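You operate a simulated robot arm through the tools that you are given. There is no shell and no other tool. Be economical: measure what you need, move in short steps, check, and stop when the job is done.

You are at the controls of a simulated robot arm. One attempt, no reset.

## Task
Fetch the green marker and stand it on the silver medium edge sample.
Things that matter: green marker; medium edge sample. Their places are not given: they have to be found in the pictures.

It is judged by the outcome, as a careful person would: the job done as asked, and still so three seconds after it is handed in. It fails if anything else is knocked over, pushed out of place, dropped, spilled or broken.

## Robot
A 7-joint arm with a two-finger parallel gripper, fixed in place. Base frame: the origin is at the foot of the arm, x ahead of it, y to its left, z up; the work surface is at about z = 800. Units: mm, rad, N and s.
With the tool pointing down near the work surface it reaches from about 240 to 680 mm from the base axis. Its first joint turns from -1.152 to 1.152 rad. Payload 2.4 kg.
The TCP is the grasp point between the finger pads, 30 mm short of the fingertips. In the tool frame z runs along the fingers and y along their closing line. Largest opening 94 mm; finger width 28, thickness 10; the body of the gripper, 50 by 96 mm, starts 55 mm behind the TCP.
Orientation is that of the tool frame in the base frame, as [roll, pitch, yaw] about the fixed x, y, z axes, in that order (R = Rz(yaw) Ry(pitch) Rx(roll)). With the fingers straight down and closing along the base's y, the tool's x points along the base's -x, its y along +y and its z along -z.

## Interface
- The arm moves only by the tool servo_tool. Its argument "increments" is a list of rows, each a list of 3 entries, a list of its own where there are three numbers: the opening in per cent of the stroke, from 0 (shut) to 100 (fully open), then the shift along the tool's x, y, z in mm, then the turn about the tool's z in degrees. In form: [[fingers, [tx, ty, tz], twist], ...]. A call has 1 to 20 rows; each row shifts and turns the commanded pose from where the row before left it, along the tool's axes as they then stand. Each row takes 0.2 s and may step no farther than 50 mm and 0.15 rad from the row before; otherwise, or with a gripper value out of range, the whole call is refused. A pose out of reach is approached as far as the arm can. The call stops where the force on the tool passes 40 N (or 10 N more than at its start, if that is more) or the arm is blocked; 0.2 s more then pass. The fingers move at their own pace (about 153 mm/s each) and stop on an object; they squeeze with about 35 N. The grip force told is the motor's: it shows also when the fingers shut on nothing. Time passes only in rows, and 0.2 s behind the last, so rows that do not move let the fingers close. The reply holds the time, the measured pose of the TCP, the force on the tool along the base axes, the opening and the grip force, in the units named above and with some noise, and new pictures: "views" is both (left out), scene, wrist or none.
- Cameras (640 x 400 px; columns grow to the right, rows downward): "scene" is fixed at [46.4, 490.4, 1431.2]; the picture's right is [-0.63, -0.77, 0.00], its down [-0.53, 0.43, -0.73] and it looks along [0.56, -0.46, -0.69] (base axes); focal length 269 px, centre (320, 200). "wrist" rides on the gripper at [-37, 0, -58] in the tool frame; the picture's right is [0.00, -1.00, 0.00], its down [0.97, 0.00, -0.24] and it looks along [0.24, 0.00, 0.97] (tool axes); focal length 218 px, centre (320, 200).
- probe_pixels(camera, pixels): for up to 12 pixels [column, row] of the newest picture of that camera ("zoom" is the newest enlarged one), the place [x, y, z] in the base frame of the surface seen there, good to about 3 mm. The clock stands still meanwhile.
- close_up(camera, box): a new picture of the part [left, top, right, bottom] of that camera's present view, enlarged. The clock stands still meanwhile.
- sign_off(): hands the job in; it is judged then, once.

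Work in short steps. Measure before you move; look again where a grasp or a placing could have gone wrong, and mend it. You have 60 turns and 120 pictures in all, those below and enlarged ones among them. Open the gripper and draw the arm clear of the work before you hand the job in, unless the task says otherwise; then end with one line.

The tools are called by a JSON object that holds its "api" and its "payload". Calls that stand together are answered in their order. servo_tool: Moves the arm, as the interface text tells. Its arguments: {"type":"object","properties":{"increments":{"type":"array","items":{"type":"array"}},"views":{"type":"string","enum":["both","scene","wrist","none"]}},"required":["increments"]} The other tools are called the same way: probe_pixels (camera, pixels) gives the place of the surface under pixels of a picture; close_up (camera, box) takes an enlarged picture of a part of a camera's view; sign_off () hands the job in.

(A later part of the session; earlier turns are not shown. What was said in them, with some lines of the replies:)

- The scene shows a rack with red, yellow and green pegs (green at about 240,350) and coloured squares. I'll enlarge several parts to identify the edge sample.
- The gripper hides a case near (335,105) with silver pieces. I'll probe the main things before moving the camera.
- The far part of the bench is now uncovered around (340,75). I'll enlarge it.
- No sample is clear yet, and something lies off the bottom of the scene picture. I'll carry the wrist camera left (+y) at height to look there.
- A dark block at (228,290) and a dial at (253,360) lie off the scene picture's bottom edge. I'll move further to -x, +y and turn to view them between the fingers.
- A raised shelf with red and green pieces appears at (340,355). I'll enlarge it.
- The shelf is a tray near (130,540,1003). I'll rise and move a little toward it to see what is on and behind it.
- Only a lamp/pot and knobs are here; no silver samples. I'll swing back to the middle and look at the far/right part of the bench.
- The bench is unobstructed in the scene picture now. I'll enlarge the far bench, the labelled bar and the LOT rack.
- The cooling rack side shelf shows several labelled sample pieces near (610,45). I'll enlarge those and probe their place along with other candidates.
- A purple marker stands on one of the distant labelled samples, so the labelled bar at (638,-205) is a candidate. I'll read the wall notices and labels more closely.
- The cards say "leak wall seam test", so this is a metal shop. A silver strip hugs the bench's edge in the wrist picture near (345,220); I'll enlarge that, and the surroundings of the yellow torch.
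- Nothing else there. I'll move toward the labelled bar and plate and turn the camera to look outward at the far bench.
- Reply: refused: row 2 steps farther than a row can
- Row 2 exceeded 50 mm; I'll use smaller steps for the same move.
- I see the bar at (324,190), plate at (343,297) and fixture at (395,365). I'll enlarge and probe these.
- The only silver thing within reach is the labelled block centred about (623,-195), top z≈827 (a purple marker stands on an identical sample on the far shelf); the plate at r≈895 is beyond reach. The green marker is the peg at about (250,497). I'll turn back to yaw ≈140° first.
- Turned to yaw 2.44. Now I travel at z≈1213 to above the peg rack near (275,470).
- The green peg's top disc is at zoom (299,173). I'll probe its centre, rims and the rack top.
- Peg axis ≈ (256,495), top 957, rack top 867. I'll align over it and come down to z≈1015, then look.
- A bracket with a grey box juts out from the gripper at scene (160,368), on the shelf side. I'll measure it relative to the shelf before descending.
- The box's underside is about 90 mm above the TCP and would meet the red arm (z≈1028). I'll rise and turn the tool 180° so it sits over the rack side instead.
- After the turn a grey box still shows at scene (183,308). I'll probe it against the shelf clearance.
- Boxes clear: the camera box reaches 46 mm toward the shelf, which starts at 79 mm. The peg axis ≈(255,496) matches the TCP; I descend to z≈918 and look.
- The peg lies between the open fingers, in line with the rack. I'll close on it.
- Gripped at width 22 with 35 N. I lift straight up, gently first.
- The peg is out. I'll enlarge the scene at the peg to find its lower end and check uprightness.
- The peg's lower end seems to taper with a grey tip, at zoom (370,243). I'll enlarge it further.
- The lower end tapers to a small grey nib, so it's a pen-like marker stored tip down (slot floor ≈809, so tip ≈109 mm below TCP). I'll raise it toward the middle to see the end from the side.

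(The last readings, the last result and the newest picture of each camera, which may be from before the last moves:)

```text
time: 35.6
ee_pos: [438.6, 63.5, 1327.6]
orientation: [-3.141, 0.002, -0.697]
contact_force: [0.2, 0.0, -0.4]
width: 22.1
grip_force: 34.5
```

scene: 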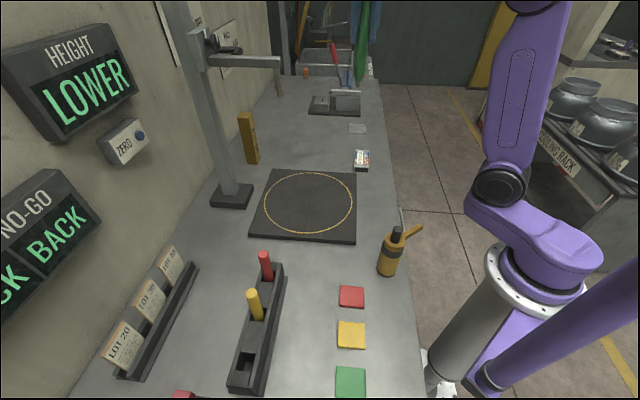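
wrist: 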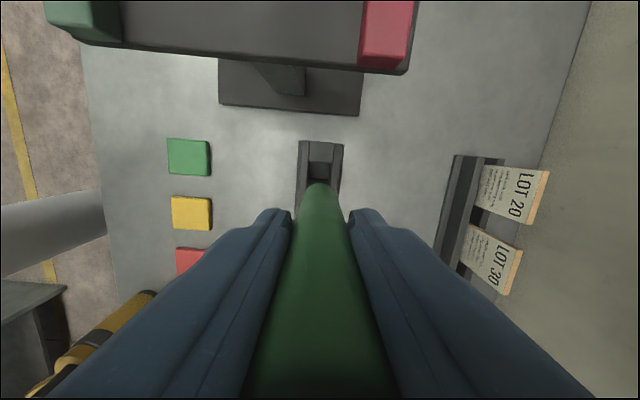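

The marker's lower end shows at scene (362,80). I'll enlarge it and probe the tip.

{"api": "close_up", "payload": {"camera": "scene", "box": [330, 0, 394, 96]}}

{"api": "probe_pixels", "payload": {"camera": "scene", "pixels": [[361, 85], [361, 80], [361, 70], [362, 40], [361, 88]]}}

```text
4.17 times, centred on (362, 48) of scene
```

zoom: 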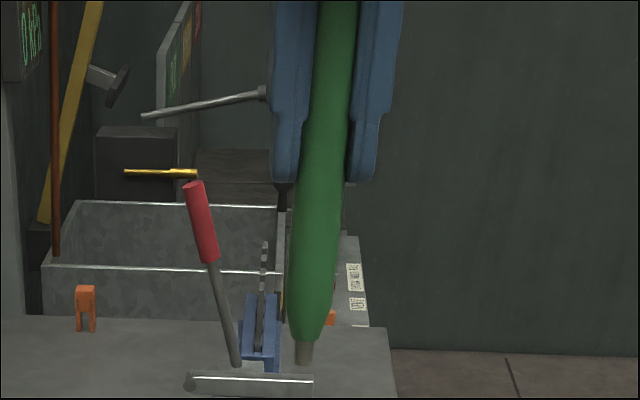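

```text
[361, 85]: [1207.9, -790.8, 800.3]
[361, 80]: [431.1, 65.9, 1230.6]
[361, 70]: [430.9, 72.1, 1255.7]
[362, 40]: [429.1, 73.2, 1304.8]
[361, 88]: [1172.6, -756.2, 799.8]
```

It is a marker pen with a flat nib about 9 mm wide; in this view it hangs in line with the fingers. The lean along tool x is hidden here, so I twist 90° to see it from the other side.

{"api": "servo_tool", "payload": {"increments": [[0, [0, 0, 0], 8.2], [0, [0, 0, 0], 8.2], [0, [0, 0, 0], 8.2], [0, [0, 0, 0], 8.2], [0, [0, 0, 0], 8.2], [0, [0, 0, 0], 8.2], [0, [0, 0, 0], 8.2], [0, [0, 0, 0], 8.2], [0, [0, 0, 0], 8.2], [0, [0, 0, 0], 8.2], [0, [0, 0, 0], 8], [0, [0, 0, 0], 0]], "views": "scene"}}

{"api": "close_up", "payload": {"camera": "scene", "box": [330, 0, 394, 96]}}

{"api": "probe_pixels", "payload": {"camera": "zoom", "pixels": [[304, 360], [308, 320], [318, 220], [290, 100], [330, 100]]}}

```text
time: 38.2
ee_pos: [438.8, 63.4, 1329.2]
orientation: [-3.141, 0.0, -2.271]
contact_force: [-0.6, -0.1, -0.6]
width: 22.1
grip_force: 35.1
```

scene: 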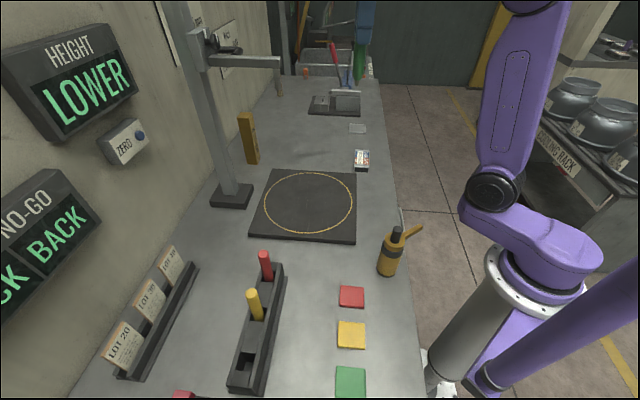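

```text
4.17 times, centred on (362, 48) of scene
```

zoom: 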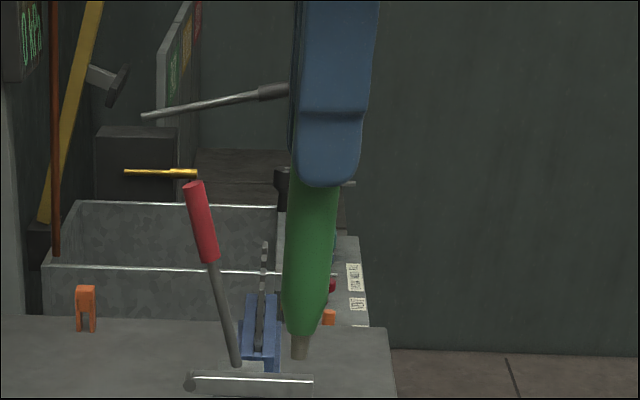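

```text
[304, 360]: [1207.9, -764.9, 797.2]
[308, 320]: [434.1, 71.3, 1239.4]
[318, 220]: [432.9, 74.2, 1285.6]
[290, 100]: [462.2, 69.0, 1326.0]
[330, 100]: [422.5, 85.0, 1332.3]
```

Lean is under about 1°, so it can stand on its flat nib. I'll carry it, descending, to above the block at (623,-195), TCP z≈1030.

{"api": "servo_tool", "payload": {"increments": [[0, [0, 0, 40], 0], [0, [0, 0, 40], 0], [0, [0, 0, 40], 0], [0, [0, 0, 40], 0], [0, [10, -39, 20], 0], [0, [10, -39, 20], 0], [0, [10, -39, 20], 0], [0, [10, -38, 20], 0], [0, [10, -38, 20], 0], [0, [10, -38, 20], 0], [0, [10, -38, 10], 0], [0, [9, -38, 10], 0], [0, [0, 0, 0], 0]]}}

```text
time: 41.0
ee_pos: [624.3, -193.7, 1034.2]
orientation: [3.141, 0.0, -2.269]
contact_force: [-0.2, -0.7, 0.8]
width: 22.7
grip_force: 34.7
```

scene: 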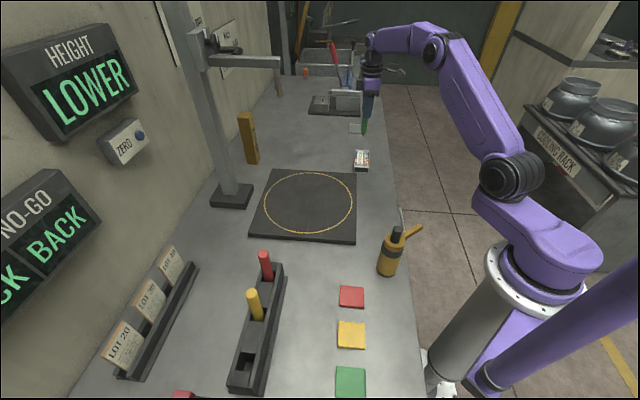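
wrist: 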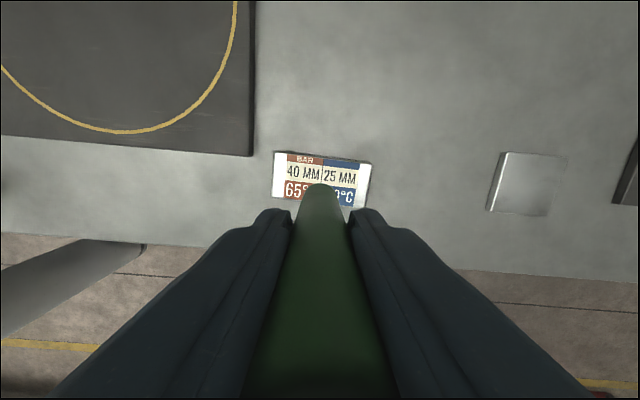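

The block lies below the nib. I'll measure its corners again from here and check the marker in the scene view.

{"api": "probe_pixels", "payload": {"camera": "wrist", "pixels": [[276, 154], [370, 166], [275, 195], [364, 206], [320, 160], [528, 183], [282, 175], [355, 180]]}}

{"api": "close_up", "payload": {"camera": "scene", "box": [335, 80, 395, 180]}}

```text
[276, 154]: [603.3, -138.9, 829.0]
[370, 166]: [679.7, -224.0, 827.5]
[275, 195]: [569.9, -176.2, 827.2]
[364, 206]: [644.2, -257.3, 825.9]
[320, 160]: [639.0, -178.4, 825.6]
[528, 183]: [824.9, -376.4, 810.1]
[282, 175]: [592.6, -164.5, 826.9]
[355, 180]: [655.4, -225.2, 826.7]
```

```text
4.00 times, centred on (365, 130) of scene
```

zoom: 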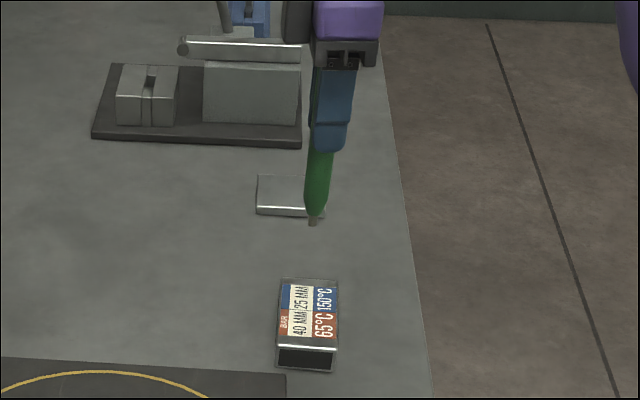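

Block centre is (624,-199,827). I shift 5 mm and come down to about z=952, leaving some 10 mm to go.

{"api": "servo_tool", "payload": {"increments": [[0, [3.8, -3.2, 20], 0], [0, [0, 0, 20], 0], [0, [0, 0, 20], 0], [0, [0, 0, 12], 0], [0, [0, 0, 10], 0], [0, [0, 0, 0], 0]], "views": "scene"}}

{"api": "close_up", "payload": {"camera": "scene", "box": [345, 110, 385, 180]}}

```text
time: 42.4
ee_pos: [622.8, -200.4, 949.7]
orientation: [3.141, -0.001, -2.268]
contact_force: [-0.2, -0.6, -0.2]
width: 22.1
grip_force: 34.9
```

scene: 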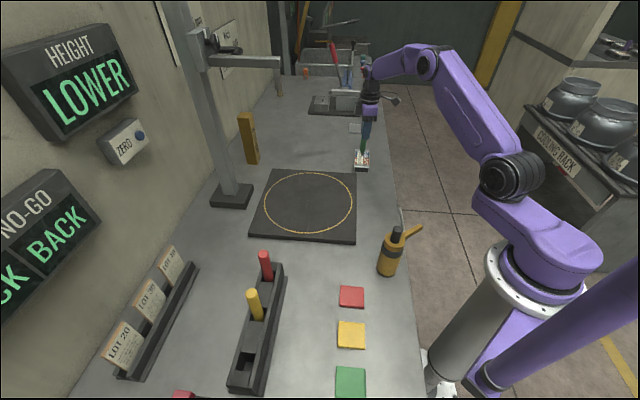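

```text
5.71 times, centred on (365, 145) of scene
```

zoom: 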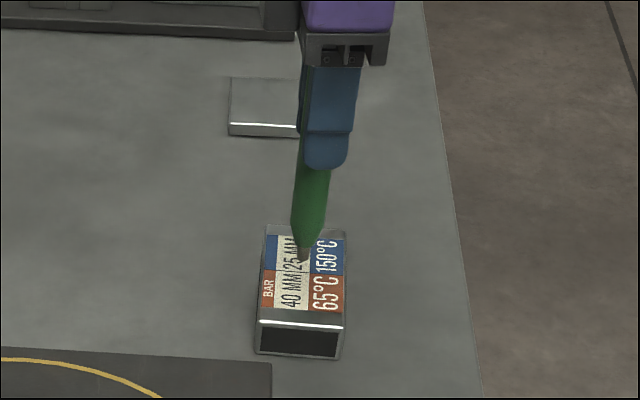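

The nib points at the label's middle, (300,260) in the zoom. I creep down while reading the force.

{"api": "servo_tool", "payload": {"increments": [[0, [0, 0, 1.5], 0], [0, [0, 0, 1.5], 0], [0, [0, 0, 1.5], 0], [0, [0, 0, 1], 0], [0, [0, 0, 0], 0]], "views": "none"}}

```text
time: 43.6
ee_pos: [624.0, -199.9, 943.0]
orientation: [3.141, 0.001, -2.269]
contact_force: [0.1, 0.2, -0.7]
width: 22.0
grip_force: 35.0
```

No contact yet (force ≈0). Continuing down in 1 mm steps.

{"api": "servo_tool", "payload": {"increments": [[0, [0, 0, 1], 0], [0, [0, 0, 1], 0], [0, [0, 0, 0], 0]], "views": "none"}}

{"api": "servo_tool", "payload": {"increments": [[0, [0, 0, 1], 0], [0, [0, 0, 1], 0], [0, [0, 0, 0], 0]], "views": "none"}}

{"api": "close_up", "payload": {"camera": "scene", "box": [345, 125, 380, 180]}}

```text
time: 44.4
ee_pos: [623.7, -198.9, 940.5]
orientation: [3.141, 0.0, -2.269]
contact_force: [-0.1, -0.8, -0.3]
width: 22.2
grip_force: 35.1
```

```text
time: 45.2
ee_pos: [622.6, -200.1, 939.8]
orientation: [3.141, 0.0, -2.27]
contact_force: [0.6, 0.4, -0.6]
width: 22.1
grip_force: 34.8
```

```text
7.27 times, centred on (362, 152) of scene
```

zoom: 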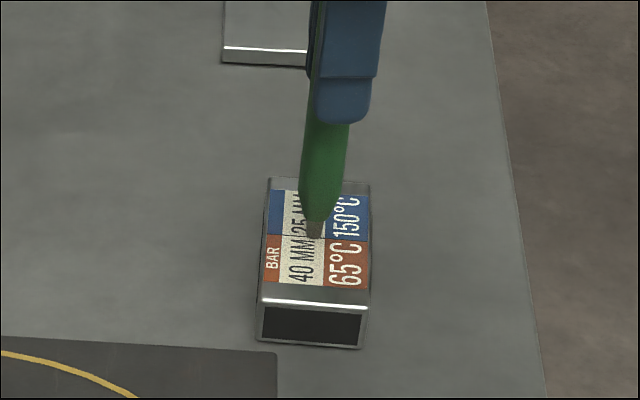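

Still no force at z≈939.5; the nib is close to the surface. Continuing carefully.

{"api": "servo_tool", "payload": {"increments": [[0, [0, 0, 1], 0], [0, [0, 0, 0], 0]], "views": "none"}}

{"api": "servo_tool", "payload": {"increments": [[0, [0, 0, 1], 0], [0, [0, 0, 0], 0]], "views": "none"}}

{"api": "servo_tool", "payload": {"increments": [[0, [0, 0, 1], 0], [0, [0, 0, 0], 0]], "views": "none"}}

```text
time: 45.8
ee_pos: [622.7, -200.7, 939.7]
orientation: [-3.141, 0.0, -2.27]
contact_force: [-0.5, 0.3, -0.9]
width: 21.9
grip_force: 34.7
```

```text
time: 46.4
ee_pos: [622.6, -199.4, 939.3]
orientation: [-3.141, 0.001, -2.269]
contact_force: [-1.3, 0.5, 4.2]
width: 22.0
grip_force: 34.9
```

```text
time: 47.0
ee_pos: [622.4, -199.8, 939.1]
orientation: [-3.139, 0.002, -2.269]
contact_force: [-2.8, 3.1, 16.8]
width: 22.2
grip_force: 34.9
```

Contact made (16.8 N). I back off about 1.2 mm to relieve the load, then check uprightness before releasing.

{"api": "servo_tool", "payload": {"increments": [[0, [0, 0, -1.1], 0], [0, [0, 0, 0], 0], [0, [0, 0, 0], 0]]}}

{"api": "close_up", "payload": {"camera": "scene", "box": [340, 90, 390, 180]}}

{"api": "close_up", "payload": {"camera": "wrist", "box": [220, 80, 420, 220]}}

```text
time: 47.8
ee_pos: [623.2, -199.7, 938.7]
orientation: [-3.139, 0.0, -2.268]
contact_force: [-3.3, -0.5, 21.4]
width: 22.3
grip_force: 34.9
```

scene: 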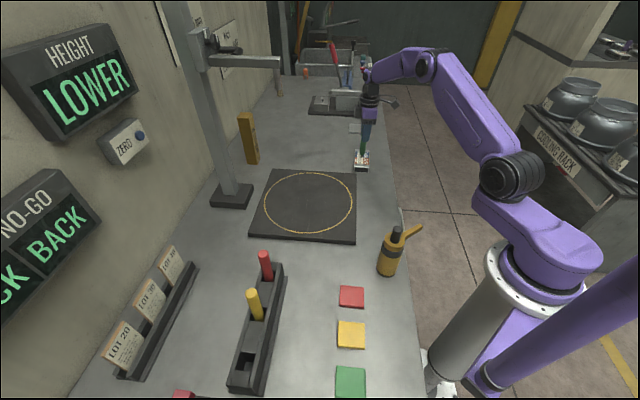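
wrist: 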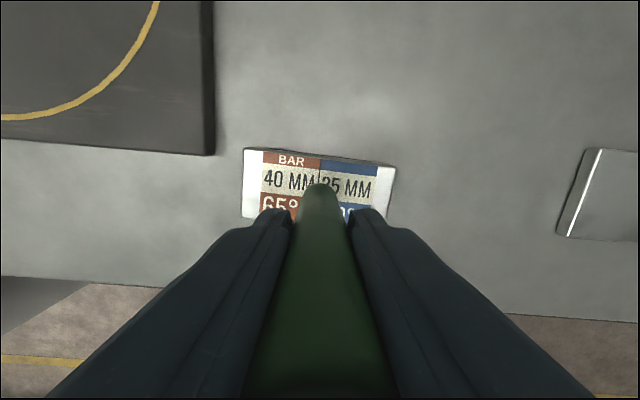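

```text
4.44 times, centred on (365, 135) of scene
```

zoom: 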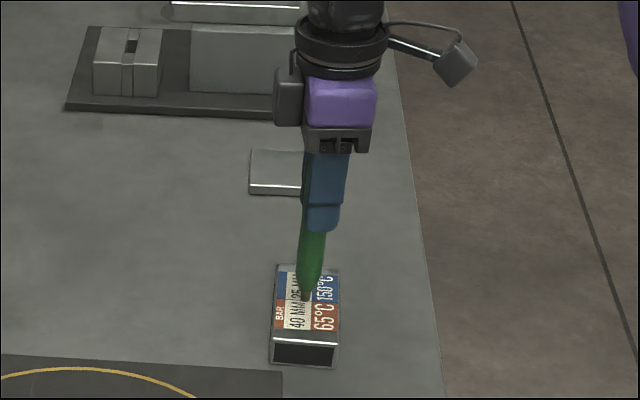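

```text
2.86 times, centred on (320, 150) of wrist
```

zoom: 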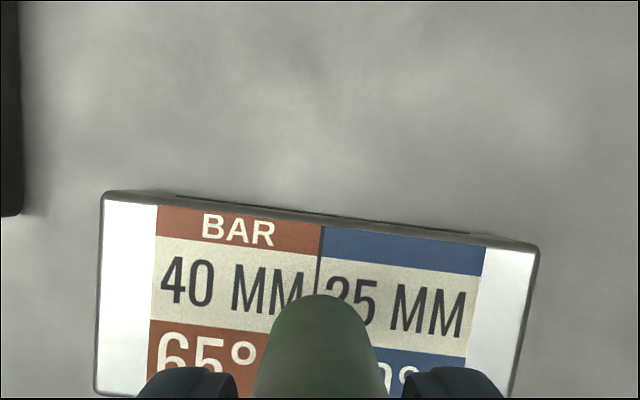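

The force lags at 21 N; the marker looks upright. I back off further until nearly unloaded.

{"api": "servo_tool", "payload": {"increments": [[0, [0, 0, -0.8], 0], [0, [0, 0, 0], 0], [0, [0, 0, 0], 0], [0, [0, 0, 0], 0]], "views": "none"}}

```text
time: 48.8
ee_pos: [623.9, -200.1, 939.2]
orientation: [3.141, 0.0, -2.269]
contact_force: [0.4, -2.7, 6.6]
width: 22.0
grip_force: 34.6
```

Down to 6.6 N. One more small relief step.

{"api": "servo_tool", "payload": {"increments": [[0, [0, 0, -0.4], 0], [0, [0, 0, 0], 0], [0, [0, 0, 0], 0], [0, [0, 0, 0], 0]], "views": "none"}}

```text
time: 49.8
ee_pos: [623.1, -199.6, 938.2]
orientation: [3.141, 0.0, -2.271]
contact_force: [0.3, 1.5, 0.7]
width: 22.2
grip_force: 35.5
```

Unloaded with the nib touching. I open just a little (to about 30%), keeping the fingers as a cage, and look.

{"api": "servo_tool", "payload": {"increments": [[24, [0, 0, 0], 0], [25, [0, 0, 0], 0], [26, [0, 0, 0], 0], [28, [0, 0, 0], 0], [30, [0, 0, 0], 0], [30, [0, 0, 0], 0], [30, [0, 0, 0], 0]]}}

{"api": "close_up", "payload": {"camera": "scene", "box": [345, 110, 385, 180]}}

```text
time: 51.4
ee_pos: [623.3, -199.4, 938.9]
orientation: [3.141, 0.0, -2.269]
contact_force: [-0.2, -0.3, 0.0]
width: 28.1
grip_force: 0.1
```

scene: 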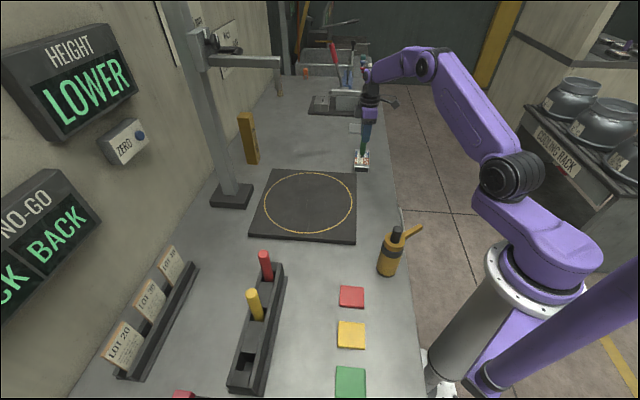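
wrist: 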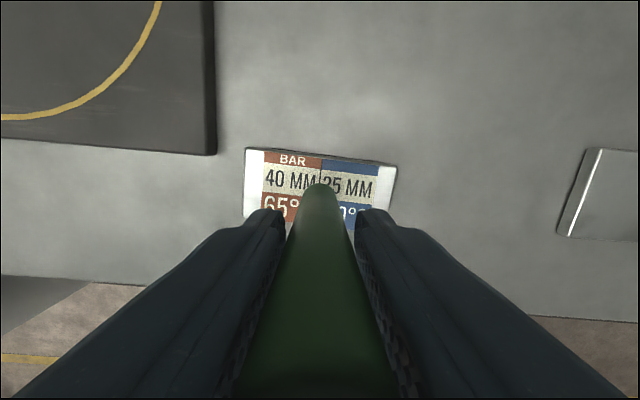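

```text
5.71 times, centred on (365, 145) of scene
```

zoom: 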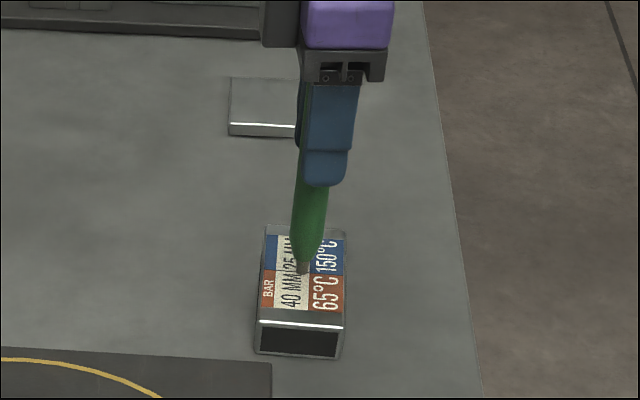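

The marker stands by itself between the loosened fingers. I wait a moment, then widen the fingers stepwise and look again.

{"api": "servo_tool", "payload": {"increments": [[30, [0, 0, 0], 0], [30, [0, 0, 0], 0], [30, [0, 0, 0], 0], [30, [0, 0, 0], 0], [30, [0, 0, 0], 0], [30, [0, 0, 0], 0], [30, [0, 0, 0], 0], [34, [0, 0, 0], 0], [38, [0, 0, 0], 0], [44, [0, 0, 0], 0], [50, [0, 0, 0], 0], [60, [0, 0, 0], 0], [60, [0, 0, 0], 0]]}}

{"api": "close_up", "payload": {"camera": "scene", "box": [345, 110, 385, 180]}}

```text
time: 54.2
ee_pos: [623.2, -200.8, 939.2]
orientation: [3.141, 0.001, -2.269]
contact_force: [-0.3, 0.3, 0.3]
width: 56.4
grip_force: 0.0
```

scene: 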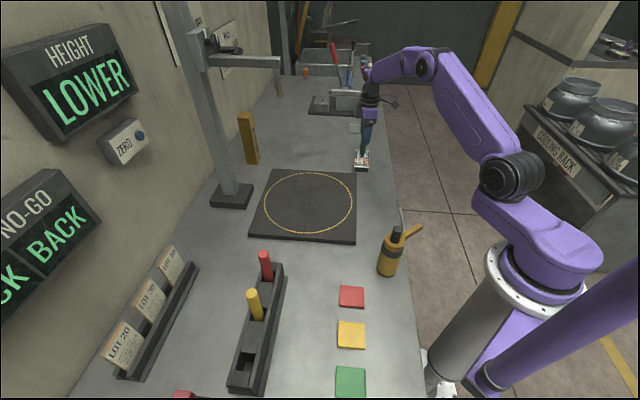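
wrist: 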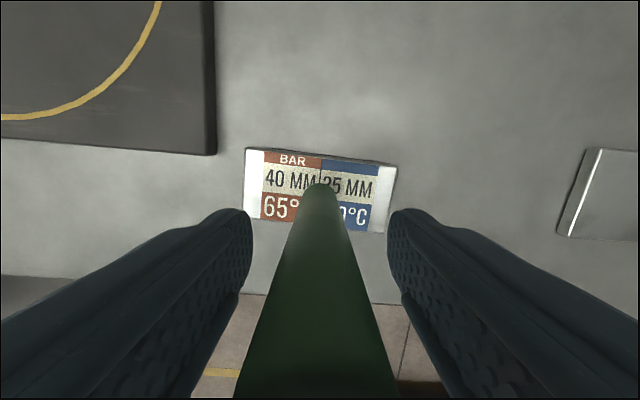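

```text
5.71 times, centred on (365, 145) of scene
```

zoom: 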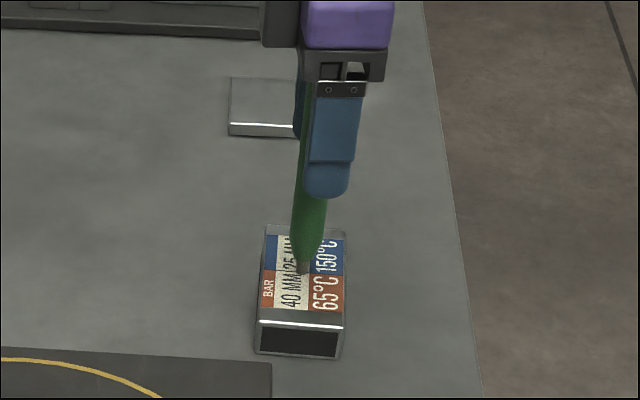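

It stands freely. I open fully and withdraw straight up, slowly at first.

{"api": "servo_tool", "payload": {"increments": [[75, [0, 0, 0], 0], [95, [0, 0, 0], 0], [95, [0, 0, -5], 0], [95, [0, 0, -10], 0], [95, [0, 0, -15], 0], [95, [0, 0, -20], 0], [95, [0, 0, -30], 0], [95, [0, 0, -40], 0], [95, [0, 0, -40], 0], [95, [0, 0, -40], 0], [95, [0, 0, 0], 0]]}}

{"api": "close_up", "payload": {"camera": "scene", "box": [335, 90, 395, 180]}}

```text
time: 56.6
ee_pos: [623.2, -199.1, 1136.1]
orientation: [-3.141, 0.001, -2.268]
contact_force: [-0.5, 0.5, -0.3]
width: 88.9
grip_force: 0.2
out of reach, approached as far as the arm can: row 10
```

scene: 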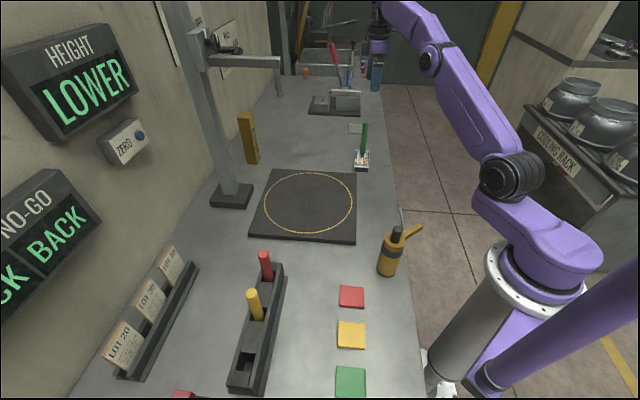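
wrist: 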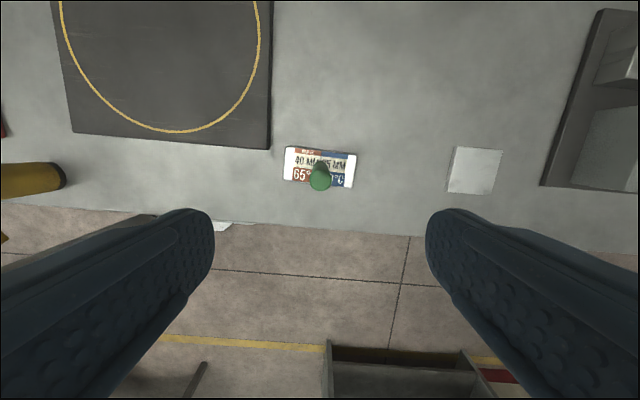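

```text
4.44 times, centred on (365, 135) of scene
```

zoom: 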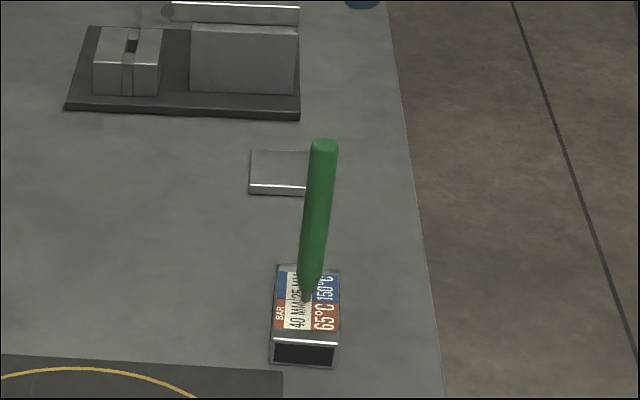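

The marker stands upright on the block. I draw the arm back inward and take a final look after some seconds.

{"api": "servo_tool", "payload": {"increments": [[95, [11, 34, 0], 0], [95, [11, 34, 0], 0], [95, [11, 34, 0], 0], [95, [0, 0, 0], 0], [95, [0, 0, 0], 0], [95, [0, 0, 0], 0], [95, [0, 0, 0], 0], [95, [0, 0, 0], 0], [95, [0, 0, 0], 0], [95, [0, 0, 0], 0], [95, [0, 0, 0], 0], [95, [0, 0, 0], 0], [95, [0, 0, 0], 0]], "views": "scene"}}

{"api": "close_up", "payload": {"camera": "scene", "box": [335, 90, 395, 180]}}

```text
time: 59.4
ee_pos: [523.9, -159.0, 1135.9]
orientation: [3.141, 0.0, -2.269]
contact_force: [-0.5, -0.6, 0.1]
width: 89.5
grip_force: 0.0
```

scene: 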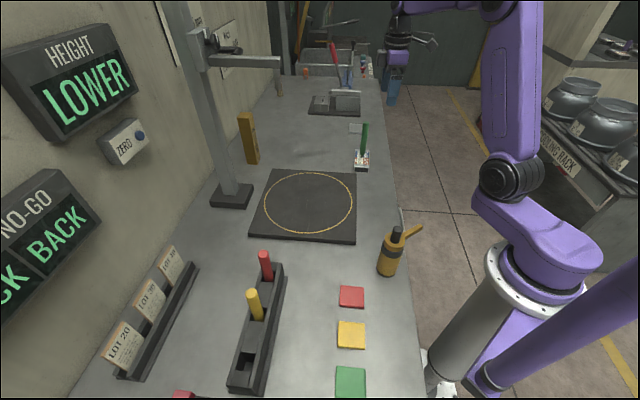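

```text
4.44 times, centred on (365, 135) of scene
```

zoom: 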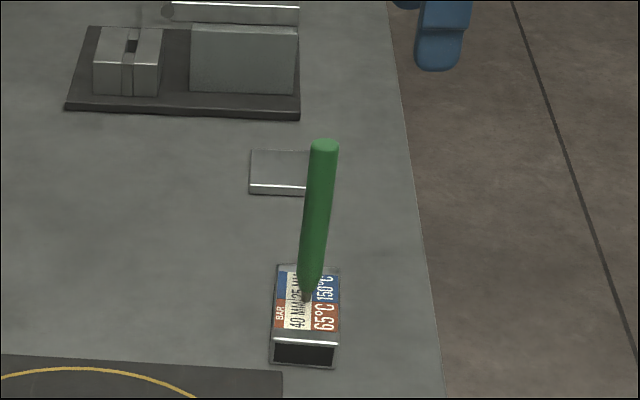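

The marker is unchanged and upright on the block after several seconds, and the arm is clear. I hand the job in.

{"api": "sign_off", "payload": {}}

```text
The job is handed in.
```

The green marker is standing upright, nib down, on the silver labelled block at about (624, -199); no label says "edge sample", so I took the block as the sample because it was the only silver piece within reach.
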